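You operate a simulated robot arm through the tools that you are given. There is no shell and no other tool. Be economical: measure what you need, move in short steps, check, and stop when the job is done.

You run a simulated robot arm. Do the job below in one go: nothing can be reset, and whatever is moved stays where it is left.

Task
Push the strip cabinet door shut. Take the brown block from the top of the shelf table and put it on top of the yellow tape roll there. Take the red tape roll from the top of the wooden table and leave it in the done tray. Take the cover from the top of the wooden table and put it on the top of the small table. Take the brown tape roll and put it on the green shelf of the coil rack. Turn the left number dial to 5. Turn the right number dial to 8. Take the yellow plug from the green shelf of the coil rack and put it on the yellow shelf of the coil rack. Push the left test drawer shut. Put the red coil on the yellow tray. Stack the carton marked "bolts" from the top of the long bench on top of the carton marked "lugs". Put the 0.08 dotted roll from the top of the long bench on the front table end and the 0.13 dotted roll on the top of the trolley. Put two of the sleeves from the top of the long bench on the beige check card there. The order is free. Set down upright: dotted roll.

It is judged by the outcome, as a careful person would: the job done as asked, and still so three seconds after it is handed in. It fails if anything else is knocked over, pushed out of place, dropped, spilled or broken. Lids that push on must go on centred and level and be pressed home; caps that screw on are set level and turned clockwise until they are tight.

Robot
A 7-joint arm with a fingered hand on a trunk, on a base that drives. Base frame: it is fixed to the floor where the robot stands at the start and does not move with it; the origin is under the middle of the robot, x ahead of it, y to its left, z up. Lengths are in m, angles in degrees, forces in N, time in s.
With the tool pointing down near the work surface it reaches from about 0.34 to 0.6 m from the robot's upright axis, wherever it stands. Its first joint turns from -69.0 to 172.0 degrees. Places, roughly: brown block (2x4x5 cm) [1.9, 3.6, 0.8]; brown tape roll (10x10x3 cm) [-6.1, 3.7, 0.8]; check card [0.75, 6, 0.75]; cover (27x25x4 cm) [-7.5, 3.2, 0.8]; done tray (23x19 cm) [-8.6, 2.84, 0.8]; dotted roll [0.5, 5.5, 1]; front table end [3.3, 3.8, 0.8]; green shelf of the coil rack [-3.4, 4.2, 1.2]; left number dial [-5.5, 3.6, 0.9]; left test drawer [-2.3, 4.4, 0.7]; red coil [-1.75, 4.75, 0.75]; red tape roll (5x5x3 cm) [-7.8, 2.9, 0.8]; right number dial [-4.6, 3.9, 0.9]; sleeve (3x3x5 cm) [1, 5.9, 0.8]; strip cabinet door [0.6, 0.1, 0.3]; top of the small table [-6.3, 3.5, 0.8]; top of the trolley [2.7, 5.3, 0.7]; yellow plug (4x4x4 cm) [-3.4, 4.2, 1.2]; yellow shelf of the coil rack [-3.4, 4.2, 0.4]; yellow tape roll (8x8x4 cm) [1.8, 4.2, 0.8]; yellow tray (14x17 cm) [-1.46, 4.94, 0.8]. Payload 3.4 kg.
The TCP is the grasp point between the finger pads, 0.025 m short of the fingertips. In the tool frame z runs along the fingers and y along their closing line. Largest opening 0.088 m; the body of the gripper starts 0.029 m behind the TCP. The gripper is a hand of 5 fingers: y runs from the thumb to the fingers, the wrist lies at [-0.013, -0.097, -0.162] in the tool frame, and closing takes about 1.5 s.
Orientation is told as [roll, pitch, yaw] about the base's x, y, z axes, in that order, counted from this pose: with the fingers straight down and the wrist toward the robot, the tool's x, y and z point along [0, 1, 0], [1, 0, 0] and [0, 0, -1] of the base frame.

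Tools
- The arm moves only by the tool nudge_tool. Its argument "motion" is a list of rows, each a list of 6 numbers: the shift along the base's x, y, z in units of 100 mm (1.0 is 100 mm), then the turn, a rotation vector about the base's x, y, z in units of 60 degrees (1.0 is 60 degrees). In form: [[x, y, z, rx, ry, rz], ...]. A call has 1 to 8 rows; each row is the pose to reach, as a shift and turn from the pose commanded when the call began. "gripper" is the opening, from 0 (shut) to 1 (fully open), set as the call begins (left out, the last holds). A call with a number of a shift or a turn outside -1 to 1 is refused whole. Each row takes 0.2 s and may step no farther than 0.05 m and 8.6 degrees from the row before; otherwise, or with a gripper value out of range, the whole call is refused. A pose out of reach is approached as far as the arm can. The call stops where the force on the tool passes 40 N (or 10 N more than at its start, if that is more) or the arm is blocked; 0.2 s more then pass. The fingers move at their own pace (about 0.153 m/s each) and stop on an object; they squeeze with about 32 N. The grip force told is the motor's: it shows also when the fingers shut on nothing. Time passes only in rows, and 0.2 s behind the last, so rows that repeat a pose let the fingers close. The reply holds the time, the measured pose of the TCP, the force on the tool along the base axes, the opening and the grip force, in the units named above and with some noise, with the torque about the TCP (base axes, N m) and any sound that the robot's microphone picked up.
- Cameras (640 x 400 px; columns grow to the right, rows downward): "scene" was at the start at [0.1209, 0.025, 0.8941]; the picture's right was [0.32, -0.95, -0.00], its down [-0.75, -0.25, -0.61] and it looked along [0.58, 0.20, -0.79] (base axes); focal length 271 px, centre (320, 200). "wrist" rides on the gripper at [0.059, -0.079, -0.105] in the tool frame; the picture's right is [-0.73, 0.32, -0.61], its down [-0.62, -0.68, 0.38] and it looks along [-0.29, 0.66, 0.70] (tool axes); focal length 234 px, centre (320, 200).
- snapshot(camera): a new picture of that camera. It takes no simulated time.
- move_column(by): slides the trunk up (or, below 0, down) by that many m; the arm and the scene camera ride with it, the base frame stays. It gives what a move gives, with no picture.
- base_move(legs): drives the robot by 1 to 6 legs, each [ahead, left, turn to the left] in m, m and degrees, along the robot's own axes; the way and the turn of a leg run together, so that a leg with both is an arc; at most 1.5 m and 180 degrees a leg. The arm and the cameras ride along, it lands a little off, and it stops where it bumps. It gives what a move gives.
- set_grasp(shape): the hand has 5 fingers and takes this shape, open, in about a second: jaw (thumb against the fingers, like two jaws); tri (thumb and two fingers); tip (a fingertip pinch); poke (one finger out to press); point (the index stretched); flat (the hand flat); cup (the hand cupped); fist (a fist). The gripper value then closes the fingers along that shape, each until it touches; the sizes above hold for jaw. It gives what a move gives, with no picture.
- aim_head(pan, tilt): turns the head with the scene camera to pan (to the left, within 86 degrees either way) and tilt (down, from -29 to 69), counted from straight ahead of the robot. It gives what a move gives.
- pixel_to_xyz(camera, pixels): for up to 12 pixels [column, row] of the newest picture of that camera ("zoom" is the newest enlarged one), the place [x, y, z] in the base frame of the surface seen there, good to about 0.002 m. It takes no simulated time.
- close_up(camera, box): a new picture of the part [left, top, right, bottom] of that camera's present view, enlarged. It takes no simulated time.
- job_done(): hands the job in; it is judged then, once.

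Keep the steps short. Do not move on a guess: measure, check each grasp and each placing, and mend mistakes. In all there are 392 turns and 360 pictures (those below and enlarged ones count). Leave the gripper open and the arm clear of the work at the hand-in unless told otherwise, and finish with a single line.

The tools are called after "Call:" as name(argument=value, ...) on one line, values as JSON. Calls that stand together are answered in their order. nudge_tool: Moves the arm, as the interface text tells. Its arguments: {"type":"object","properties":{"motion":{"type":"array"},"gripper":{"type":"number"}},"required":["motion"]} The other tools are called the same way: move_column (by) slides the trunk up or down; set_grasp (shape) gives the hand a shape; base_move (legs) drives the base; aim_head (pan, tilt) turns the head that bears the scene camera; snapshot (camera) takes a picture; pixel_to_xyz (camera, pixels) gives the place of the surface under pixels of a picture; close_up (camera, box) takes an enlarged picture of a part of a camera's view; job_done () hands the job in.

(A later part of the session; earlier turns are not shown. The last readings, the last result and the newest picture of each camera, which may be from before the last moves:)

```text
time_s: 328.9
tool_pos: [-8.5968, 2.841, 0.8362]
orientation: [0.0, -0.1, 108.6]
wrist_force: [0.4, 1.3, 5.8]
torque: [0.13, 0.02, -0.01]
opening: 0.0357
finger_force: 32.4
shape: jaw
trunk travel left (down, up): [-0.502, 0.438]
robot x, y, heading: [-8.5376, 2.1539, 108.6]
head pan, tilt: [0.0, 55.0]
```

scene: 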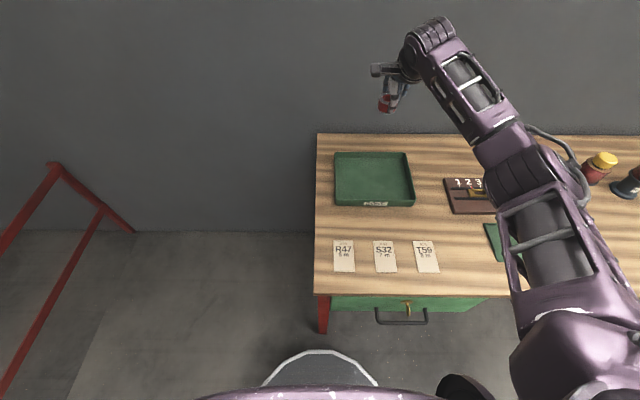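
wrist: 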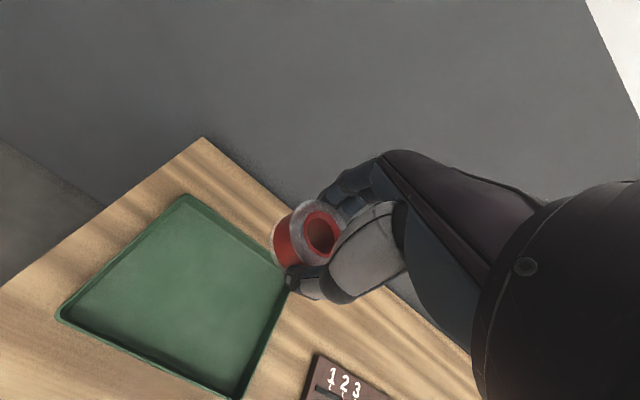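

Contact. Releasing and rising.

Call:
nudge_tool(motion=[[0, 0, 0, 0, 0, 0], [0, 0, 0, 0, 0, 0], [0, 0, 0, 0, 0, 0], [0, 0, 0, 0, 0, 0]], gripper=1)

Call:
move_column(by=0.25)

Call:
snapshot(camera="scene")

```text
time_s: 329.9
tool_pos: [-8.5969, 2.8417, 0.8345]
orientation: [0.0, 0.1, 108.7]
wrist_force: [0.5, 0.6, -0.8]
torque: [0.02, -0.01, -0.03]
opening: 0.0875
finger_force: 0.0
shape: jaw
trunk travel left (down, up): [-0.502, 0.438]
robot x, y, heading: [-8.5352, 2.1533, 108.7]
head pan, tilt: [0.0, 55.0]
```

```text
time_s: 332.5
tool_pos: [-8.5973, 2.8417, 1.0842]
orientation: [0.0, 0.0, 108.6]
wrist_force: [0.3, 0.3, 0.4]
torque: [-0.01, 0.02, -0.01]
opening: 0.0877
finger_force: 0.0
shape: jaw
trunk travel left (down, up): [-0.752, 0.188]
robot x, y, heading: [-8.5388, 2.1526, 108.8]
head pan, tilt: [0.0, 55.0]
```

```text
250 pictures are left
```

scene: 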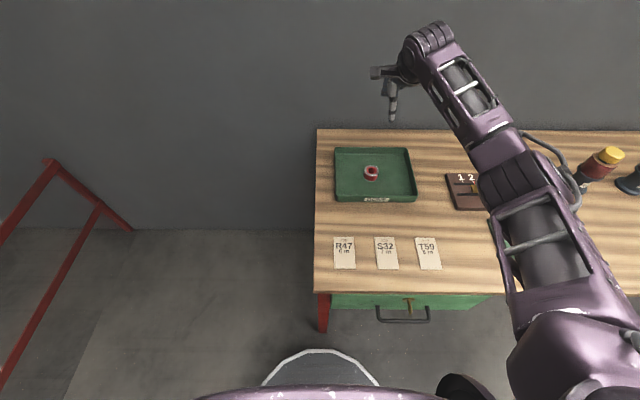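

Red roll in the done tray. Now the cover: checking the heights of the capped items on the way.

Call:
pixel_to_xyz(camera="scene", pixels=[[607, 153], [600, 165], [325, 315], [410, 315]])

Call:
base_move(legs=[[-0.2, 0, 0], [0, -1.21, 0]])

Call:
snapshot(camera="scene")

Call:
snapshot(camera="wrist")

```text
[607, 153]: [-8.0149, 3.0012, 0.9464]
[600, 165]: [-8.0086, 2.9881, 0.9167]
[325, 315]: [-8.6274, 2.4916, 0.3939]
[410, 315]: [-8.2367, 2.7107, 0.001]
```

```text
time_s: 339.8
tool_pos: [-7.3969, 3.0455, 1.0855]
orientation: [0.0, 0.1, 109.2]
wrist_force: [-0.4, -0.7, 0.1]
torque: [0.01, 0.01, -0.01]
opening: 0.0875
finger_force: 0.1
shape: jaw
trunk travel left (down, up): [-0.752, 0.188]
robot x, y, heading: [-7.3284, 2.3592, 109.3]
head pan, tilt: [0.0, 55.0]
```

```text
249 pictures are left
```

scene: 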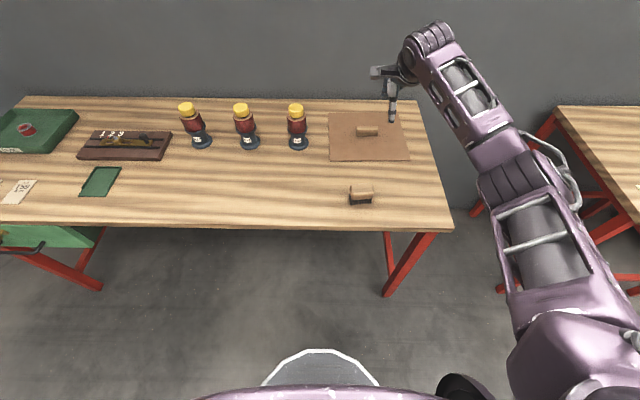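

```text
248 pictures are left
```

wrist: 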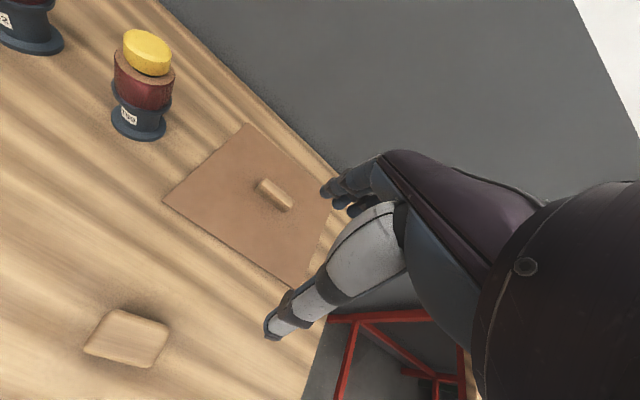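

Call:
close_up(camera="wrist", box=[160, 120, 340, 290])

Call:
pixel_to_xyz(camera="zoom", pixels=[[345, 215], [380, 205], [465, 295], [440, 320], [410, 265], [370, 240], [310, 15], [20, 285], [480, 590], [630, 260], [330, 300], [450, 330]])

```text
2.35 times, centred on (250, 205) of wrist
```

zoom: 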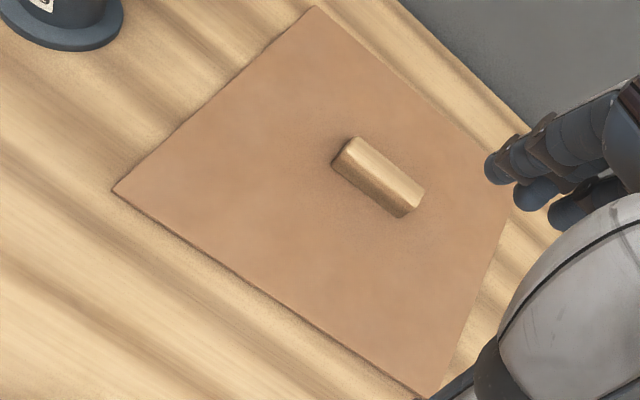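

```text
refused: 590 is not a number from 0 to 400
```

Call:
pixel_to_xyz(camera="zoom", pixels=[[340, 155], [358, 140], [422, 190], [402, 210], [380, 175], [365, 190], [315, 10], [118, 190], [425, 392], [300, 240], [430, 215], [505, 200]])

```text
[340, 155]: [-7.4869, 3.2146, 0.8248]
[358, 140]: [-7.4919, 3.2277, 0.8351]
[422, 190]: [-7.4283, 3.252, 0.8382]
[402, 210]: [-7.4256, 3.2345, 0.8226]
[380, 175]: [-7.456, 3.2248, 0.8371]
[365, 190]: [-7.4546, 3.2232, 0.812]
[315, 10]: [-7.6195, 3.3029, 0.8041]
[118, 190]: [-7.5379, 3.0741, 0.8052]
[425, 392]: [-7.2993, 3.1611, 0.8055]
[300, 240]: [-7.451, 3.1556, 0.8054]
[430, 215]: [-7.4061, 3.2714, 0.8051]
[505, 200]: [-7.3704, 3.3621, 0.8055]
```

Handle is 7×2 cm, centre (-7.457,3.231), top 0.838. Driving ahead 0.195 and checking.

Call:
base_move(legs=[[0.195, 0, 0]])

Call:
move_column(by=-0.15)

Call:
snapshot(camera="wrist")

```text
time_s: 341.4
tool_pos: [-7.4598, 3.2304, 1.0858]
orientation: [0.1, 0.1, 109.0]
wrist_force: [-0.4, 0.2, -0.4]
torque: [-0.04, -0.02, -0.01]
opening: 0.0877
finger_force: 0.2
shape: jaw
trunk travel left (down, up): [-0.752, 0.188]
robot x, y, heading: [-7.3924, 2.5409, 109.4]
head pan, tilt: [0.0, 55.0]
```

```text
time_s: 343.2
tool_pos: [-7.4606, 3.2308, 0.935]
orientation: [0.0, 0.0, 109.1]
wrist_force: [0.2, 0.3, 0.2]
torque: [0.04, 0.01, -0.01]
opening: 0.0879
finger_force: 0.0
shape: jaw
trunk travel left (down, up): [-0.602, 0.338]
robot x, y, heading: [-7.39, 2.5419, 109.1]
head pan, tilt: [0.0, 55.0]
```

```text
246 pictures are left
```

wrist: 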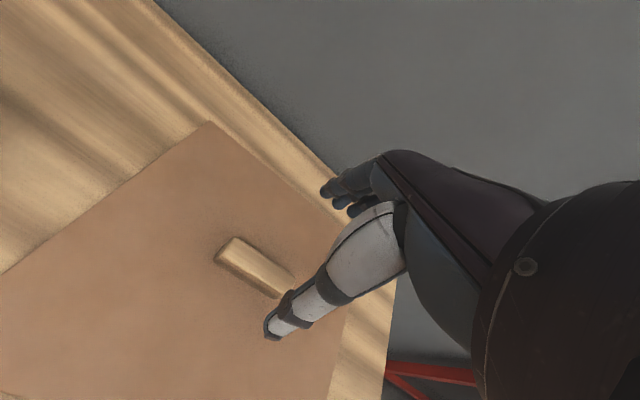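

Aligned. Lowering 0.1 and gripping.

Call:
move_column(by=-0.1)

Call:
nudge_tool(motion=[[0, 0, 0, 0, 0, 0], [0, 0, 0, 0, 0, 0], [0, 0, 0, 0, 0, 0], [0, 0, 0, 0, 0, 0], [0, 0, 0, 0, 0, 0], [0, 0, 0, 0, 0, 0]], gripper=0)

Call:
move_column(by=0.1)

Call:
snapshot(camera="wrist")

Call:
snapshot(camera="scene")

```text
time_s: 344.5
tool_pos: [-7.46, 3.2299, 0.8353]
orientation: [0.0, 0.0, 109.2]
wrist_force: [0.1, 0.0, 0.2]
torque: [-0.03, -0.02, -0.01]
opening: 0.0876
finger_force: 0.0
shape: jaw
trunk travel left (down, up): [-0.502, 0.438]
robot x, y, heading: [-7.393, 2.5447, 108.8]
head pan, tilt: [0.0, 55.0]
```

```text
time_s: 345.9
tool_pos: [-7.4603, 3.2306, 0.8354]
orientation: [0.0, 0.1, 109.0]
wrist_force: [-0.9, 1.0, -0.5]
torque: [0.0, -0.02, 0.11]
opening: 0.0174
finger_force: 31.9
shape: jaw
trunk travel left (down, up): [-0.502, 0.438]
robot x, y, heading: [-7.39, 2.5413, 109.1]
head pan, tilt: [0.0, 55.0]
```

```text
time_s: 347.2
tool_pos: [-7.4593, 3.2305, 0.9349]
orientation: [0.0, 0.1, 109.1]
wrist_force: [0.6, -0.3, -3.2]
torque: [-0.04, -0.01, -0.03]
opening: 0.0165
finger_force: 31.9
shape: jaw
trunk travel left (down, up): [-0.602, 0.338]
robot x, y, heading: [-7.3961, 2.5427, 108.9]
head pan, tilt: [0.0, 55.0]
```

```text
245 pictures are left
```

wrist: 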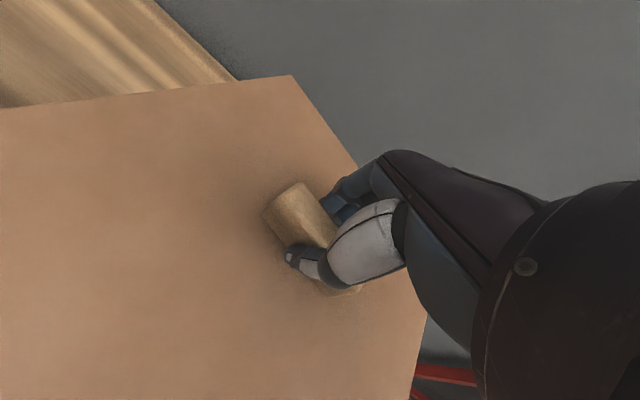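

```text
244 pictures are left
```

scene: 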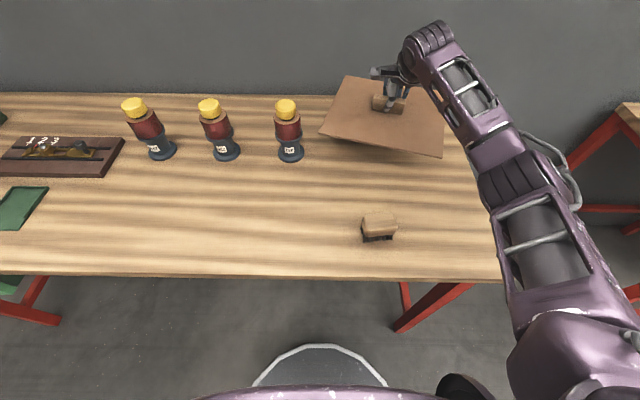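

Cover lifted. Raising more, backing off 0.4, right 1.22, toward the small table.

Call:
move_column(by=0.15)

Call:
base_move(legs=[[-0.4, 0, 0], [0, -1.218, 0]])

Call:
snapshot(camera="scene")

```text
time_s: 349.0
tool_pos: [-7.4596, 3.2304, 1.084]
orientation: [-0.1, 0.0, 109.1]
wrist_force: [0.0, 0.2, -2.5]
torque: [0.01, 0.0, -0.01]
opening: 0.0166
finger_force: 31.6
shape: jaw
trunk travel left (down, up): [-0.752, 0.188]
robot x, y, heading: [-7.3922, 2.5439, 109.1]
head pan, tilt: [0.0, 55.0]
```

```text
time_s: 357.3
tool_pos: [-6.1623, 3.2534, 1.0847]
orientation: [0.0, 0.1, 108.7]
wrist_force: [0.5, -0.6, -3.0]
torque: [0.0, 0.01, 0.01]
opening: 0.0163
finger_force: 31.8
shape: jaw
trunk travel left (down, up): [-0.752, 0.188]
robot x, y, heading: [-6.1023, 2.5641, 108.5]
head pan, tilt: [0.0, 55.0]
```

```text
243 pictures are left
```

scene: 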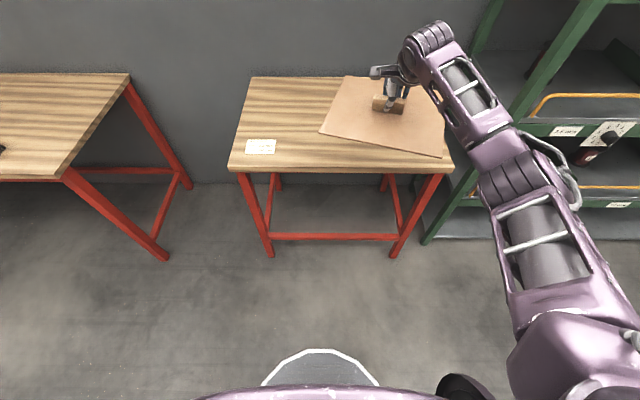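

Call:
base_move(legs=[[0.31, 0.02, 0]])

Call:
move_column(by=-0.2)

Call:
snapshot(camera="scene")

Call:
snapshot(camera="wrist")

```text
time_s: 359.4
tool_pos: [-6.2798, 3.5443, 1.083]
orientation: [0.0, 0.2, 108.6]
wrist_force: [0.0, 0.4, -3.1]
torque: [0.01, 0.02, 0.02]
opening: 0.0164
finger_force: 32.2
shape: jaw
trunk travel left (down, up): [-0.752, 0.188]
robot x, y, heading: [-6.2199, 2.8543, 108.4]
head pan, tilt: [0.0, 55.0]
```

```text
time_s: 361.6
tool_pos: [-6.2795, 3.545, 0.8851]
orientation: [0.0, 0.2, 108.7]
wrist_force: [0.3, 0.6, -2.9]
torque: [-0.02, 0.01, -0.02]
opening: 0.0167
finger_force: 31.8
shape: jaw
trunk travel left (down, up): [-0.552, 0.388]
robot x, y, heading: [-6.217, 2.8558, 108.8]
head pan, tilt: [0.0, 55.0]
```

```text
242 pictures are left
```

scene: 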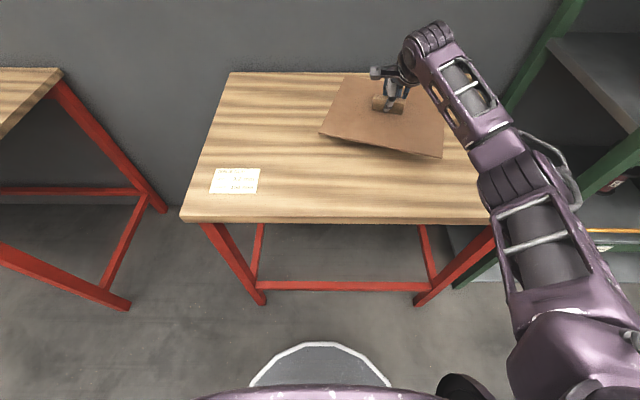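

```text
241 pictures are left
```

wrist: 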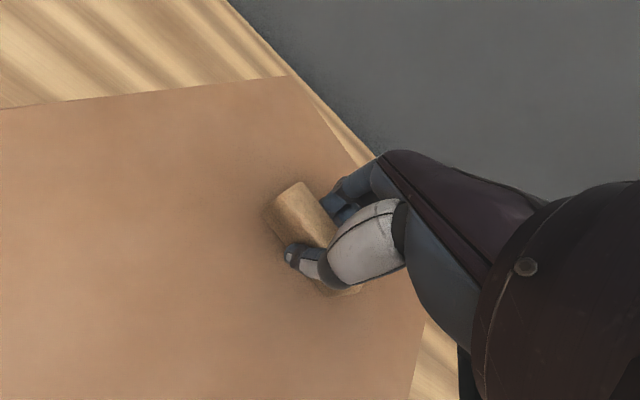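

Call:
pixel_to_xyz(camera="scene", pixels=[[323, 132], [440, 154], [347, 81], [380, 145], [340, 110]])

```text
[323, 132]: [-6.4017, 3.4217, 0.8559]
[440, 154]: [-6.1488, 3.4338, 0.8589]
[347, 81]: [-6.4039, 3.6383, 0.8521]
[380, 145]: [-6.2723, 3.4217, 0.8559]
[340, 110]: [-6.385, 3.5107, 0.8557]
```

The cover is level (0.852–0.859) and well inside the table. Lowering to contact.

Call:
move_column(by=-0.046)

Call:
nudge_tool(motion=[[0, 0, -0.02, 0, 0, 0], [0, 0, -0.04, 0, 0, 0], [0, 0, -0.06, 0, 0, 0]])

```text
time_s: 362.4
tool_pos: [-6.2794, 3.5446, 0.8384]
orientation: [0.0, 0.1, 108.6]
wrist_force: [-0.4, -0.5, -3.7]
torque: [0.0, 0.0, 0.02]
opening: 0.0164
finger_force: 31.4
shape: jaw
trunk travel left (down, up): [-0.506, 0.434]
robot x, y, heading: [-6.2171, 2.855, 108.5]
head pan, tilt: [0.0, 55.0]
```

```text
time_s: 363.2
tool_pos: [-6.2792, 3.5436, 0.8338]
orientation: [0.0, -0.1, 108.6]
wrist_force: [-0.8, 1.8, 3.8]
torque: [0.1, 0.01, 0.01]
opening: 0.0167
finger_force: 31.8
shape: jaw
trunk travel left (down, up): [-0.506, 0.434]
robot x, y, heading: [-6.2208, 2.8538, 108.4]
head pan, tilt: [0.0, 55.0]
```

Call:
nudge_tool(motion=[[0, 0, 0, 0, 0, 0], [0, 0, 0, 0, 0, 0], [0, 0, 0, 0, 0, 0], [0, 0, 0, 0, 0, 0]], gripper=1)

Call:
move_column(by=0.3)

Call:
snapshot(camera="scene")

```text
time_s: 364.2
tool_pos: [-6.2803, 3.5435, 0.8322]
orientation: [-0.1, 0.1, 108.5]
wrist_force: [0.0, 0.7, 0.1]
torque: [0.01, 0.02, 0.03]
opening: 0.0875
finger_force: 0.1
shape: jaw
trunk travel left (down, up): [-0.506, 0.434]
robot x, y, heading: [-6.2199, 2.8573, 108.7]
head pan, tilt: [0.0, 55.0]
```

```text
time_s: 367.2
tool_pos: [-6.2799, 3.5441, 1.1342]
orientation: [0.0, 0.0, 108.6]
wrist_force: [0.3, 0.4, 0.3]
torque: [0.0, -0.01, 0.01]
opening: 0.0876
finger_force: 0.0
shape: jaw
trunk travel left (down, up): [-0.806, 0.134]
robot x, y, heading: [-6.2188, 2.8533, 108.5]
head pan, tilt: [0.0, 55.0]
```

```text
240 pictures are left
```

scene: 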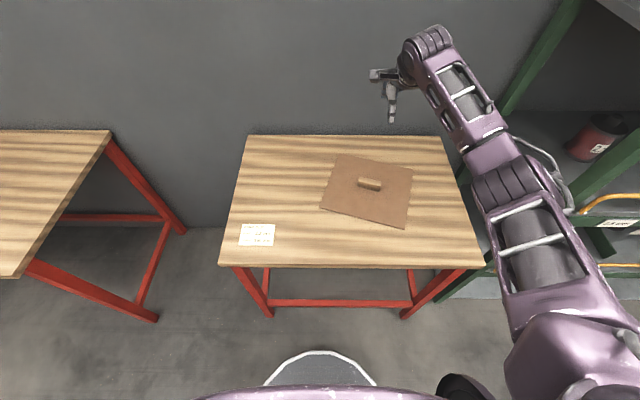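

Cover placed. Left half finished; heading for the right half. Retracting the arm, backing off and driving right.

Call:
nudge_tool(motion=[[0.14, -0.43, 0, 0, 0, 0], [0.28, -0.86, 0, 0, 0, 0], [0.31, -0.95, 0, 0, 0, 0]])

Call:
nudge_tool(motion=[[0.14, -0.43, 0, 0, 0, 0], [0.28, -0.86, 0, 0, 0, 0]])

Call:
base_move(legs=[[-0.75, 0, 0], [0, -1.4, 0], [0, -1.4, 0], [0, -1.4, 0]])

Call:
aim_head(pan=-60, tilt=20)

Call:
snapshot(camera="scene")

```text
time_s: 368.0
tool_pos: [-6.2501, 3.4493, 1.1327]
orientation: [0.0, 0.2, 108.5]
wrist_force: [0.1, -1.4, -0.2]
torque: [0.03, -0.01, -0.01]
opening: 0.0875
finger_force: 0.0
shape: jaw
trunk travel left (down, up): [-0.806, 0.134]
robot x, y, heading: [-6.2207, 2.8513, 108.5]
head pan, tilt: [0.0, 55.0]
```

```text
time_s: 368.6
tool_pos: [-6.2193, 3.3607, 1.1327]
orientation: [0.1, 0.1, 108.5]
wrist_force: [0.6, 0.6, 0.1]
torque: [0.07, 0.0, 0.01]
opening: 0.0878
finger_force: 0.1
shape: jaw
trunk travel left (down, up): [-0.806, 0.134]
robot x, y, heading: [-6.2179, 2.8549, 108.8]
head pan, tilt: [0.0, 55.0]
```

```text
time_s: 392.5
tool_pos: [-1.9658, 3.9508, 1.1335]
orientation: [0.1, 0.0, 107.8]
wrist_force: [0.2, -0.2, -0.9]
torque: [0.01, 0.0, 0.01]
opening: 0.0877
finger_force: 0.0
shape: jaw
trunk travel left (down, up): [-0.806, 0.134]
robot x, y, heading: [-1.9695, 3.4423, 107.5]
head pan, tilt: [0.0, 55.0]
```

```text
time_s: 393.8
tool_pos: [-1.9656, 3.9504, 1.1323]
orientation: [0.0, 0.1, 107.8]
wrist_force: [-0.2, 0.6, -0.7]
torque: [0.02, -0.02, -0.03]
opening: 0.0876
finger_force: 0.1
shape: jaw
trunk travel left (down, up): [-0.806, 0.134]
robot x, y, heading: [-1.9715, 3.4421, 107.5]
head pan, tilt: [-60.0, 20.0]
```

```text
239 pictures are left
```

scene: 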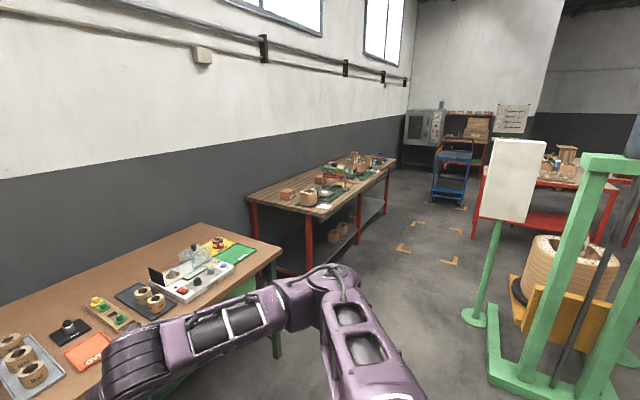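

Call:
pixel_to_xyz(camera="scene", pixels=[[310, 265], [480, 320], [500, 360], [400, 205], [450, 260], [432, 195], [480, 235], [600, 250], [250, 205], [385, 170], [540, 275], [408, 250]])

Call:
aim_head(pan=-85, tilt=20)

Call:
snapshot(camera="scene")

```text
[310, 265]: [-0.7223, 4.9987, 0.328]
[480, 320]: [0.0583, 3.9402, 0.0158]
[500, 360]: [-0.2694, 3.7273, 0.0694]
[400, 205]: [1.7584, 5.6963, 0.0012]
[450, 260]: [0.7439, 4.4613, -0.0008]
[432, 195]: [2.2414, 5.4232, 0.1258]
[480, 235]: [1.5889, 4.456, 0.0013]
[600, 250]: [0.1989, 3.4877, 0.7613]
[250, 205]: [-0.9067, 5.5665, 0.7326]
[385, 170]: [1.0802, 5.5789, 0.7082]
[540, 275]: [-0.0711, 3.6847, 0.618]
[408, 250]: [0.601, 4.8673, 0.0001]
```

```text
time_s: 394.7
tool_pos: [-1.965, 3.9517, 1.1324]
orientation: [0.0, 0.1, 107.8]
wrist_force: [0.4, -0.1, -0.3]
torque: [-0.01, 0.03, -0.01]
opening: 0.088
finger_force: 0.0
shape: jaw
trunk travel left (down, up): [-0.806, 0.134]
robot x, y, heading: [-1.9722, 3.4411, 107.8]
head pan, tilt: [-85.0, 20.0]
```

```text
238 pictures are left
```

scene: 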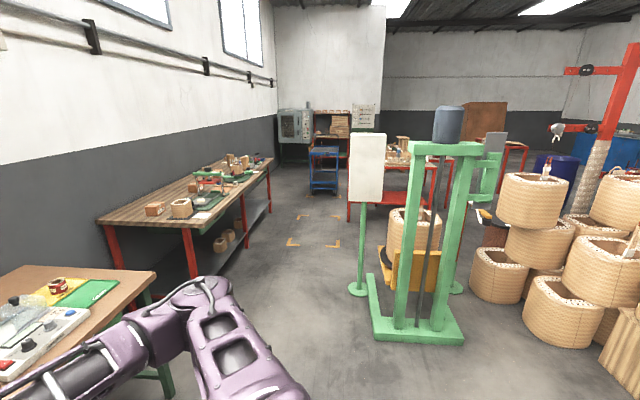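

The corridor between the long bench and the press is clear. Driving to the long bench's left end.

Call:
base_move(legs=[[0.107, -0.843, 0], [0.386, -0.859, 0]])

Call:
aim_head(pan=-20, tilt=35)

Call:
snapshot(camera="scene")

```text
time_s: 403.8
tool_pos: [-0.5096, 4.9467, 1.1339]
orientation: [0.0, 0.1, 108.1]
wrist_force: [0.3, -0.9, -0.6]
torque: [0.0, 0.0, 0.01]
opening: 0.0877
finger_force: 0.0
shape: jaw
trunk travel left (down, up): [-0.806, 0.134]
robot x, y, heading: [-0.513, 4.4366, 108.2]
head pan, tilt: [-85.0, 20.0]
```

```text
time_s: 405.1
tool_pos: [-0.5104, 4.9471, 1.1337]
orientation: [0.0, 0.1, 108.2]
wrist_force: [0.0, 0.2, 0.2]
torque: [0.0, 0.0, 0.0]
opening: 0.0877
finger_force: 0.0
shape: jaw
trunk travel left (down, up): [-0.806, 0.134]
robot x, y, heading: [-0.5101, 4.4391, 108.1]
head pan, tilt: [-20.0, 35.0]
```

```text
237 pictures are left
```

scene: 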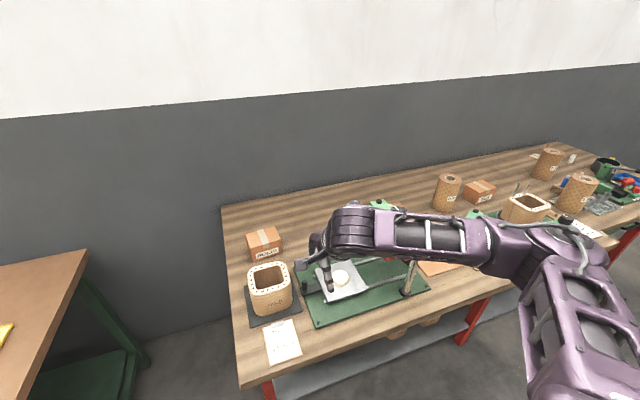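

Call:
close_up(camera="scene", box=[220, 130, 640, 380])

Call:
close_up(camera="scene", box=[420, 140, 640, 270])

Call:
close_up(camera="scene", box=[230, 215, 310, 275])

```text
1.52 times, centred on (430, 255) of scene
```

zoom: 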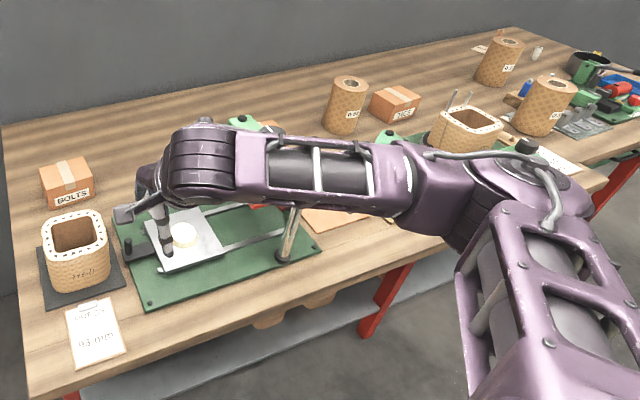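

```text
2.91 times, centred on (530, 205) of scene
```

zoom: 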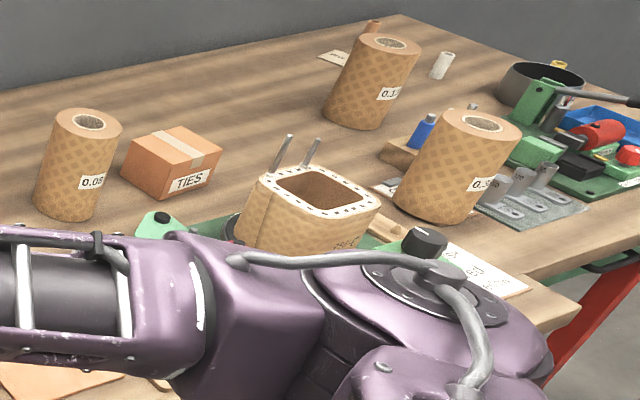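

```text
6.67 times, centred on (270, 245) of scene
```

zoom: 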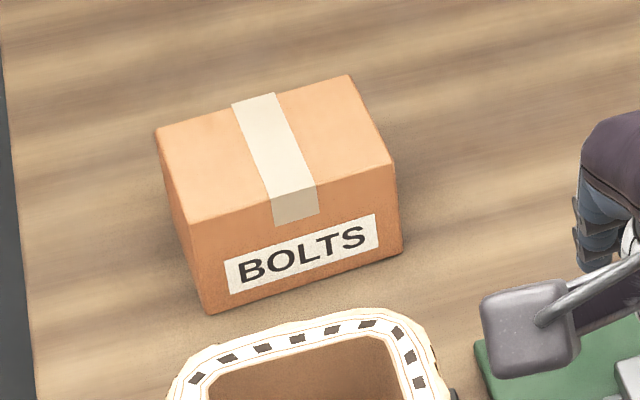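

BOLTS carton at the left end, TIES in the middle, dotted rolls 0.08, 0.13?, 0.30. I need to find LUGS; moving right along the bench for a better view.

Call:
base_move(legs=[[-0.1, -1.0, 0]])

Call:
aim_head(pan=0, tilt=40)

Call:
snapshot(camera="scene")

Call:
aim_head(pan=-50, tilt=25)

Call:
snapshot(camera="scene")

```text
time_s: 410.3
tool_pos: [0.4724, 5.1621, 1.1332]
orientation: [0.1, 0.2, 108.1]
wrist_force: [0.1, 0.1, -0.1]
torque: [0.06, -0.01, 0.02]
opening: 0.0876
finger_force: 0.1
shape: jaw
trunk travel left (down, up): [-0.806, 0.134]
robot x, y, heading: [0.4692, 4.656, 108.0]
head pan, tilt: [-20.0, 35.0]
```

```text
time_s: 411.1
tool_pos: [0.4725, 5.1634, 1.1322]
orientation: [0.1, 0.1, 108.1]
wrist_force: [0.3, -1.0, 0.5]
torque: [-0.01, -0.02, -0.02]
opening: 0.0877
finger_force: 0.1
shape: jaw
trunk travel left (down, up): [-0.806, 0.134]
robot x, y, heading: [0.4706, 4.6538, 108.0]
head pan, tilt: [0.0, 40.0]
```

```text
233 pictures are left
```

scene: 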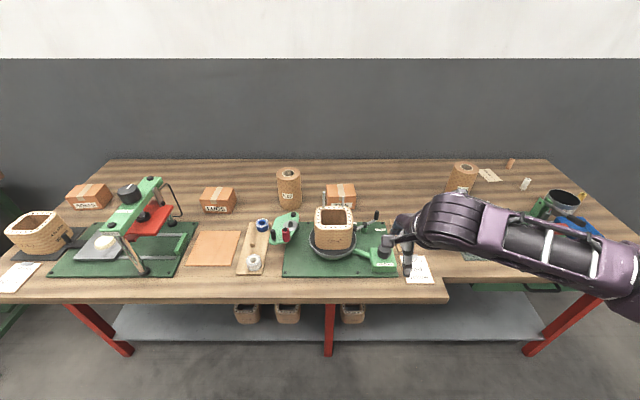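

```text
time_s: 412.3
tool_pos: [0.4723, 5.1622, 1.1326]
orientation: [0.1, 0.1, 108.2]
wrist_force: [0.2, 0.2, -0.6]
torque: [0.0, 0.0, -0.03]
opening: 0.0877
finger_force: 0.0
shape: jaw
trunk travel left (down, up): [-0.806, 0.134]
robot x, y, heading: [0.4683, 4.6553, 107.9]
head pan, tilt: [-50.0, 25.0]
```

```text
232 pictures are left
```

scene: 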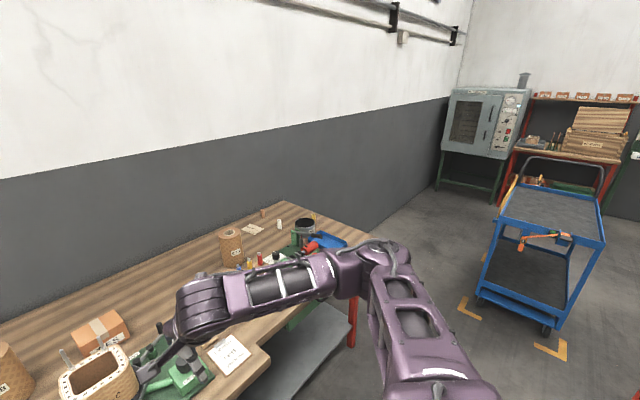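

Call:
aim_head(pan=10, tilt=40)

Call:
close_up(camera="scene", box=[200, 150, 420, 290])

Call:
snapshot(camera="scene")

```text
time_s: 413.6
tool_pos: [0.4727, 5.1621, 1.1338]
orientation: [-0.1, 0.1, 108.0]
wrist_force: [0.6, 0.6, 0.4]
torque: [0.02, 0.03, 0.01]
opening: 0.0878
finger_force: 0.2
shape: jaw
trunk travel left (down, up): [-0.806, 0.134]
robot x, y, heading: [0.4688, 4.6521, 108.3]
head pan, tilt: [10.0, 40.0]
```

```text
2.86 times, centred on (310, 220) of scene
```

zoom: 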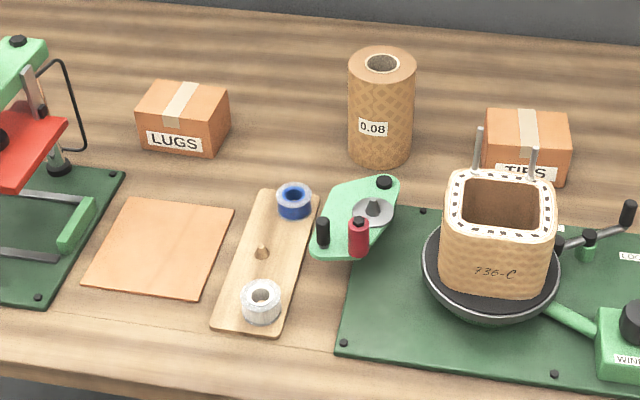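

```text
230 pictures are left
```

scene: 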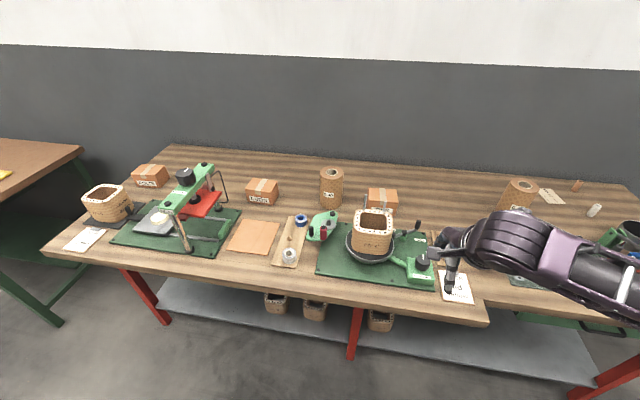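

LUGS stands in the middle at (262,190); BOLTS at (150,175). Measuring.

Call:
pixel_to_xyz(camera="scene", pixels=[[135, 168], [165, 167], [150, 177], [247, 181], [276, 182], [262, 194], [184, 172], [205, 166], [48, 251], [485, 325], [330, 172], [232, 190]])

Call:
close_up(camera="scene", box=[235, 165, 295, 215])

Call:
pixel_to_xyz(camera="zoom", pixels=[[120, 180], [330, 220], [420, 140], [190, 120], [270, 170], [120, 260], [325, 310], [415, 230]])

```text
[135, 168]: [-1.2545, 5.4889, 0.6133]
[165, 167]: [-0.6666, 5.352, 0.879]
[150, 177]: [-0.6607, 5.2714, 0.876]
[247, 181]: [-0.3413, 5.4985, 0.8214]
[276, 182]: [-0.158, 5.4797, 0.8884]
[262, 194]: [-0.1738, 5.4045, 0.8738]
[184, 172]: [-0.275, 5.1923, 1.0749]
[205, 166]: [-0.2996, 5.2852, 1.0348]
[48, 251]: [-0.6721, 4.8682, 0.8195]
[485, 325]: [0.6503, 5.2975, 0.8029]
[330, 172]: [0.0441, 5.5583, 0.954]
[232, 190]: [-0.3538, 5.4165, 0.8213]
```

```text
8.00 times, centred on (265, 190) of scene
```

zoom: 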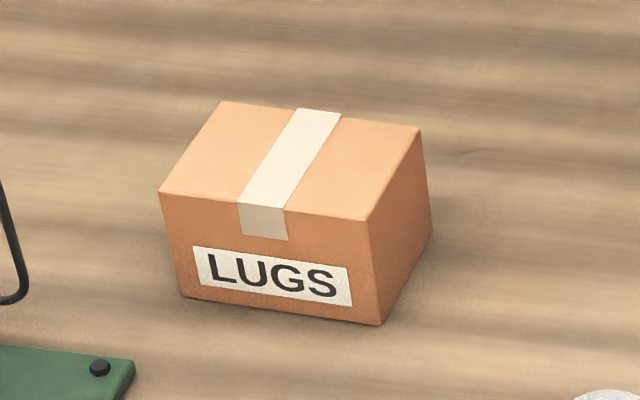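

```text
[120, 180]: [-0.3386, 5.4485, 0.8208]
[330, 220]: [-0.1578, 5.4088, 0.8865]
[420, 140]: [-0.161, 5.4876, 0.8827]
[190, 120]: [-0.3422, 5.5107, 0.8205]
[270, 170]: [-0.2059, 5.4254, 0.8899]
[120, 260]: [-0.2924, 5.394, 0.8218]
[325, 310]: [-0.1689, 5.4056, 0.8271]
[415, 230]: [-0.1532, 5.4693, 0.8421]
```

Call:
pixel_to_xyz(camera="zoom", pixels=[[167, 192], [364, 216], [416, 132], [225, 106]])

Call:
close_up(camera="scene", box=[120, 155, 180, 195])

Call:
pixel_to_xyz(camera="zoom", pixels=[[100, 190], [370, 190], [440, 130], [480, 200], [130, 130], [400, 120], [250, 160], [180, 310], [330, 320]])

```text
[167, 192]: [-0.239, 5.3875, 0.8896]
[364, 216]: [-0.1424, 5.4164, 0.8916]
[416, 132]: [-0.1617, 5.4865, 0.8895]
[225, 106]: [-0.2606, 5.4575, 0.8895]
```

```text
10.00 times, centred on (150, 175) of scene
```

zoom: 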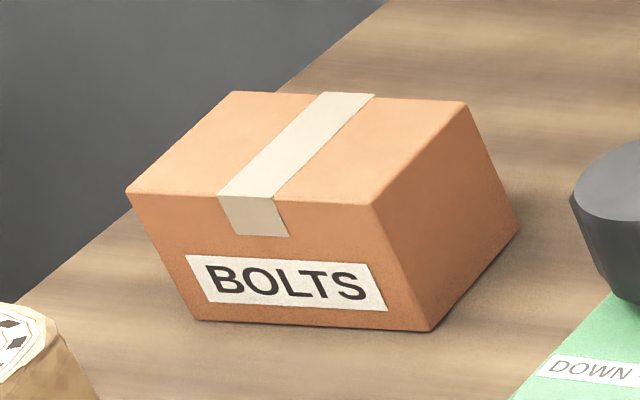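

```text
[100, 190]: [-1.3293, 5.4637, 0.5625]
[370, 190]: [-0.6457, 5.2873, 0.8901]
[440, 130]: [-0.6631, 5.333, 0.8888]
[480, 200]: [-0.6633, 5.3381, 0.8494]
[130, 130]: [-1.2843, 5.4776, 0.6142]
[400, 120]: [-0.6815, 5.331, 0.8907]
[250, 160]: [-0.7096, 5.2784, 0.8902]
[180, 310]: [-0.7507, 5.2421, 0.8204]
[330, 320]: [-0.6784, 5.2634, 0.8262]
```

Call:
pixel_to_xyz(camera="zoom", pixels=[[136, 192], [366, 202], [460, 106], [240, 97], [300, 150]])

```text
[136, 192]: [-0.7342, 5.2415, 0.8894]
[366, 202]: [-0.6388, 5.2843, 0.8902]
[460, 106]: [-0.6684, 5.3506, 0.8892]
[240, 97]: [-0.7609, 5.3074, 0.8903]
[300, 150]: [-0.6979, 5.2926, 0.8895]
```

LUGS centre (-0.201,5.437), BOLTS centre (-0.7005,5.296) turned 24°, both 10×7.3×7 cm. Driving back left to BOLTS, with heading ~95° so the elbow keeps clear of the press.

Call:
base_move(legs=[[0, 1.3, 0], [0, 0, -13]])

Call:
aim_head(pan=10, tilt=45)

Call:
snapshot(camera="scene")

```text
time_s: 421.0
tool_pos: [-0.6387, 4.7542, 1.1324]
orientation: [-0.1, 0.1, 94.0]
wrist_force: [0.5, -0.5, -0.3]
torque: [-0.01, 0.02, -0.02]
opening: 0.0877
finger_force: 0.0
shape: jaw
trunk travel left (down, up): [-0.806, 0.134]
robot x, y, heading: [-0.7633, 4.2627, 94.0]
head pan, tilt: [10.0, 40.0]
```

```text
time_s: 421.6
tool_pos: [-0.6383, 4.7545, 1.1332]
orientation: [0.1, 0.0, 94.1]
wrist_force: [-0.2, -0.6, -0.1]
torque: [-0.01, -0.01, 0.03]
opening: 0.0878
finger_force: 0.1
shape: jaw
trunk travel left (down, up): [-0.806, 0.134]
robot x, y, heading: [-0.7638, 4.2593, 94.1]
head pan, tilt: [10.0, 45.0]
```

```text
227 pictures are left
```

scene: 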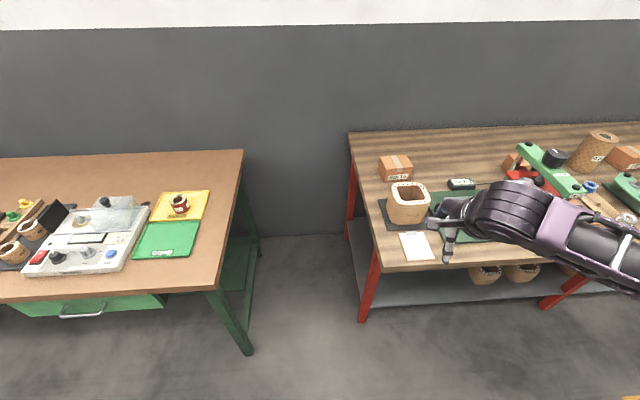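

Call:
pixel_to_xyz(camera="scene", pixels=[[440, 302], [440, 290], [372, 272], [350, 135], [363, 318], [410, 192], [428, 185], [390, 190], [400, 163], [408, 222], [220, 290], [244, 152]])

Call:
close_up(camera="scene", box=[360, 140, 480, 270])

```text
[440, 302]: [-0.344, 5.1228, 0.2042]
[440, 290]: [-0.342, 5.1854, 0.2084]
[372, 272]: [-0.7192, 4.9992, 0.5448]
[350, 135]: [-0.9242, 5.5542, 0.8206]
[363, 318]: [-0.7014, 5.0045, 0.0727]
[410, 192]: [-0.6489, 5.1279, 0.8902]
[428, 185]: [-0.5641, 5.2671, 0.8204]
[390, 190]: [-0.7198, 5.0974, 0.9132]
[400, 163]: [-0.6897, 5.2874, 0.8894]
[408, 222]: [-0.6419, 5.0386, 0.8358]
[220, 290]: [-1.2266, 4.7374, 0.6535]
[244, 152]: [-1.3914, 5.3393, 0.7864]
```

```text
3.08 times, centred on (420, 205) of scene
```

zoom: 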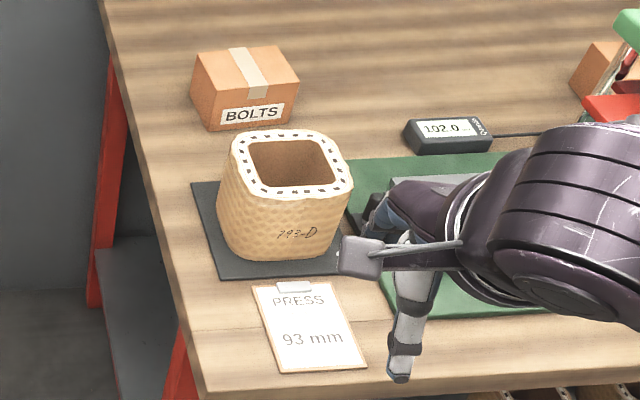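

Call:
pixel_to_xyz(camera="zoom", pixels=[[262, 137], [300, 135], [335, 155], [235, 150], [345, 185], [240, 180], [215, 128], [290, 122], [290, 190]])

```text
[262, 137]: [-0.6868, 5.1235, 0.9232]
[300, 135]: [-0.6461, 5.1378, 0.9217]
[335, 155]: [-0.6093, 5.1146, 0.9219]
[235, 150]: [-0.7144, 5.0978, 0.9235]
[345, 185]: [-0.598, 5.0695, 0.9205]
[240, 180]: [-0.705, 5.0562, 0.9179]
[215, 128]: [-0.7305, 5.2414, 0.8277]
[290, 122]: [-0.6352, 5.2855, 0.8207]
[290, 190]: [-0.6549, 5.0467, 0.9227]
```

Bobbin top is 0.923 and 12 cm before the carton: fine. Driving ahead 0.36.

Call:
base_move(legs=[[0.365, 0, 0]])

Call:
nudge_tool(motion=[[-0.1, 0.3, 0, 0, 0, 0.11], [-0.2, 0.6, 0, 0, 0, 0.22], [-0.3, 0.9, 0, 0, 0, 0.333]], gripper=1)

Call:
snapshot(camera="wrist")

Call:
snapshot(camera="scene")

```text
time_s: 423.9
tool_pos: [-0.6617, 5.1155, 1.1336]
orientation: [0.0, 0.1, 93.9]
wrist_force: [-0.5, -0.1, -0.5]
torque: [0.03, 0.04, -0.06]
opening: 0.0875
finger_force: 0.1
shape: jaw
trunk travel left (down, up): [-0.806, 0.134]
robot x, y, heading: [-0.7893, 4.6253, 93.8]
head pan, tilt: [10.0, 45.0]
```

```text
time_s: 424.8
tool_pos: [-0.6921, 5.2063, 1.131]
orientation: [0.0, 0.1, 114.0]
wrist_force: [-0.2, -0.3, 0.4]
torque: [0.02, -0.01, 0.03]
opening: 0.0875
finger_force: 0.0
shape: jaw
trunk travel left (down, up): [-0.806, 0.134]
robot x, y, heading: [-0.79, 4.624, 93.7]
head pan, tilt: [10.0, 45.0]
```

```text
225 pictures are left
```

wrist: 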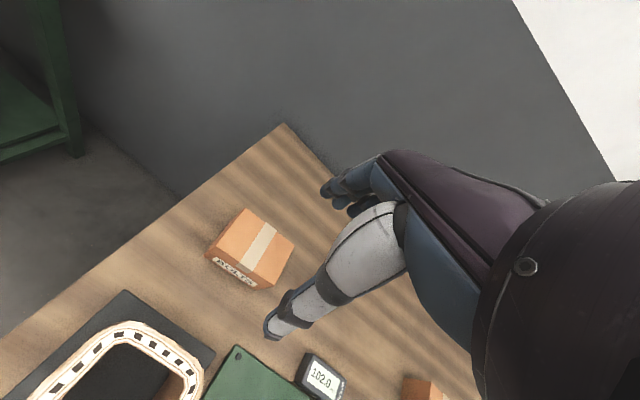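

```text
224 pictures are left
```

scene: 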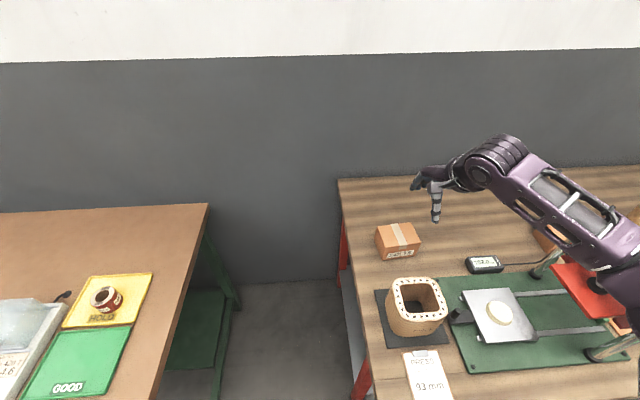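

Call:
pixel_to_xyz(camera="scene", pixels=[[560, 225], [600, 260], [530, 195], [625, 245], [500, 190], [595, 285], [570, 275], [550, 262], [625, 330], [399, 238]])

Call:
pixel_to_xyz(camera="wrist", pixels=[[243, 211], [293, 243], [265, 285], [210, 250], [252, 247]])

```text
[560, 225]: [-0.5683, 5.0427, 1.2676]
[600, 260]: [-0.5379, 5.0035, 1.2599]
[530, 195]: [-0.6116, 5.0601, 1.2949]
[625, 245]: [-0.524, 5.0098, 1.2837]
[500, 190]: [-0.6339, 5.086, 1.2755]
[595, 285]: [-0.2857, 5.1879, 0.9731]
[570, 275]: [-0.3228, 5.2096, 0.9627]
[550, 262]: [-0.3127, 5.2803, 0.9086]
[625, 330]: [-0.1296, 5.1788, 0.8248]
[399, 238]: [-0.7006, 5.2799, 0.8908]
```

```text
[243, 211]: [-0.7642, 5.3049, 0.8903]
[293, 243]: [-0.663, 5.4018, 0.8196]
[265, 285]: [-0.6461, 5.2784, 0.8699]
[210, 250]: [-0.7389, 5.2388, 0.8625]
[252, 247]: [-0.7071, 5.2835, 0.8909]
```

The forearm would come near the press when lowered; I'll shift the robot left 14 cm and turn right 11° so the elbow stays clear.

Call:
base_move(legs=[[0.045, 0.137, 0], [0, 0, -11]])

Call:
snapshot(camera="wrist")

```text
time_s: 426.8
tool_pos: [-0.7219, 5.2134, 1.1319]
orientation: [0.1, 0.1, 103.1]
wrist_force: [0.4, -0.5, -0.6]
torque: [-0.03, 0.0, 0.01]
opening: 0.0875
finger_force: 0.1
shape: jaw
trunk travel left (down, up): [-0.806, 0.134]
robot x, y, heading: [-0.9251, 4.6619, 82.5]
head pan, tilt: [10.0, 45.0]
```

```text
223 pictures are left
```

wrist: 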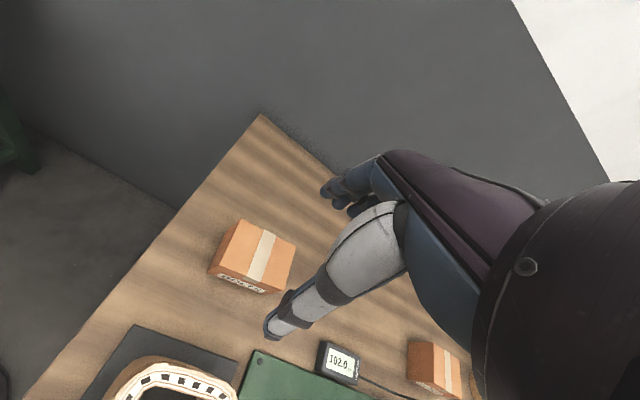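

Call:
nudge_tool(motion=[[0.1, 0.4, 0, 0, 0, 0.09], [0.214, 0.826, 0, 0, 0, 0.183]])

Call:
move_column(by=-0.12)

Call:
snapshot(camera="wrist")

Call:
aim_head(pan=5, tilt=40)

Call:
snapshot(camera="scene")

```text
time_s: 427.4
tool_pos: [-0.7019, 5.2975, 1.1307]
orientation: [0.1, 0.1, 114.1]
wrist_force: [0.5, 0.8, 0.7]
torque: [-0.03, 0.0, -0.03]
opening: 0.0878
finger_force: 0.0
shape: jaw
trunk travel left (down, up): [-0.806, 0.134]
robot x, y, heading: [-0.9308, 4.6608, 82.8]
head pan, tilt: [10.0, 45.0]
```

```text
time_s: 428.9
tool_pos: [-0.6998, 5.2951, 1.0119]
orientation: [0.1, 0.1, 114.0]
wrist_force: [-1.5, 0.7, 1.2]
torque: [0.01, 0.01, -0.02]
opening: 0.0878
finger_force: 0.1
shape: jaw
trunk travel left (down, up): [-0.686, 0.254]
robot x, y, heading: [-0.9247, 4.6588, 83.1]
head pan, tilt: [10.0, 45.0]
```

```text
222 pictures are left
```

wrist: 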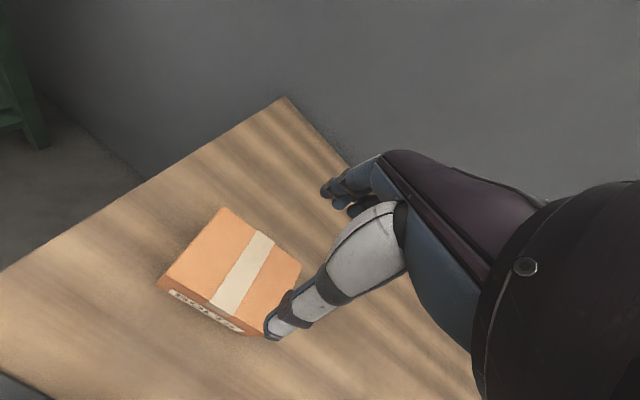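

```text
time_s: 429.6
tool_pos: [-0.7002, 5.2946, 1.0117]
orientation: [0.0, 0.1, 114.1]
wrist_force: [0.2, 0.7, 0.7]
torque: [0.01, -0.02, -0.02]
opening: 0.0876
finger_force: 0.1
shape: jaw
trunk travel left (down, up): [-0.686, 0.254]
robot x, y, heading: [-0.9309, 4.6603, 82.9]
head pan, tilt: [5.0, 40.0]
```

```text
221 pictures are left
```

scene: 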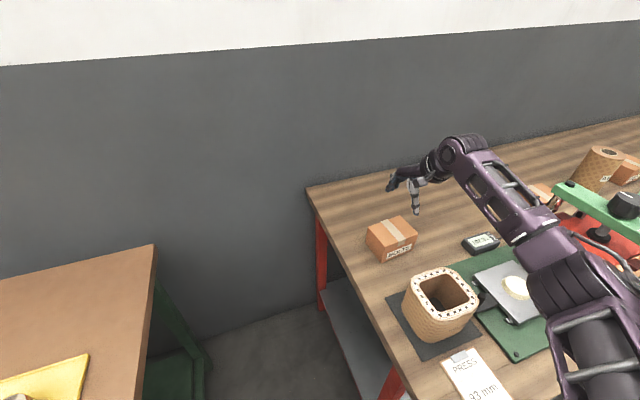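

Call:
pixel_to_xyz(camera="scene", pixels=[[555, 185], [565, 200], [625, 205], [530, 240], [560, 290], [590, 270], [600, 235], [620, 290], [600, 330]])

```text
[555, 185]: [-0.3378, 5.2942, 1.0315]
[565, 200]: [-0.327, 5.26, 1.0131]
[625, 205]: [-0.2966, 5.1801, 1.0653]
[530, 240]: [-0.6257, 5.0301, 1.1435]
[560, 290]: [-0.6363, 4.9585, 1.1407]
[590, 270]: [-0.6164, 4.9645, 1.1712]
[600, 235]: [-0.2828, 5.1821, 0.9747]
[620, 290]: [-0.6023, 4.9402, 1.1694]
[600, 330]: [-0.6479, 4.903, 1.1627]
```

Call:
pixel_to_xyz(camera="wrist", pixels=[[223, 211], [297, 262], [164, 280], [232, 270], [240, 320]])

```text
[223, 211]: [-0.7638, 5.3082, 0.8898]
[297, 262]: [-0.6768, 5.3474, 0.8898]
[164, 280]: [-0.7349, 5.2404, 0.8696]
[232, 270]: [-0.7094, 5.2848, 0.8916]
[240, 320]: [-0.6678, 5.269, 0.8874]
```

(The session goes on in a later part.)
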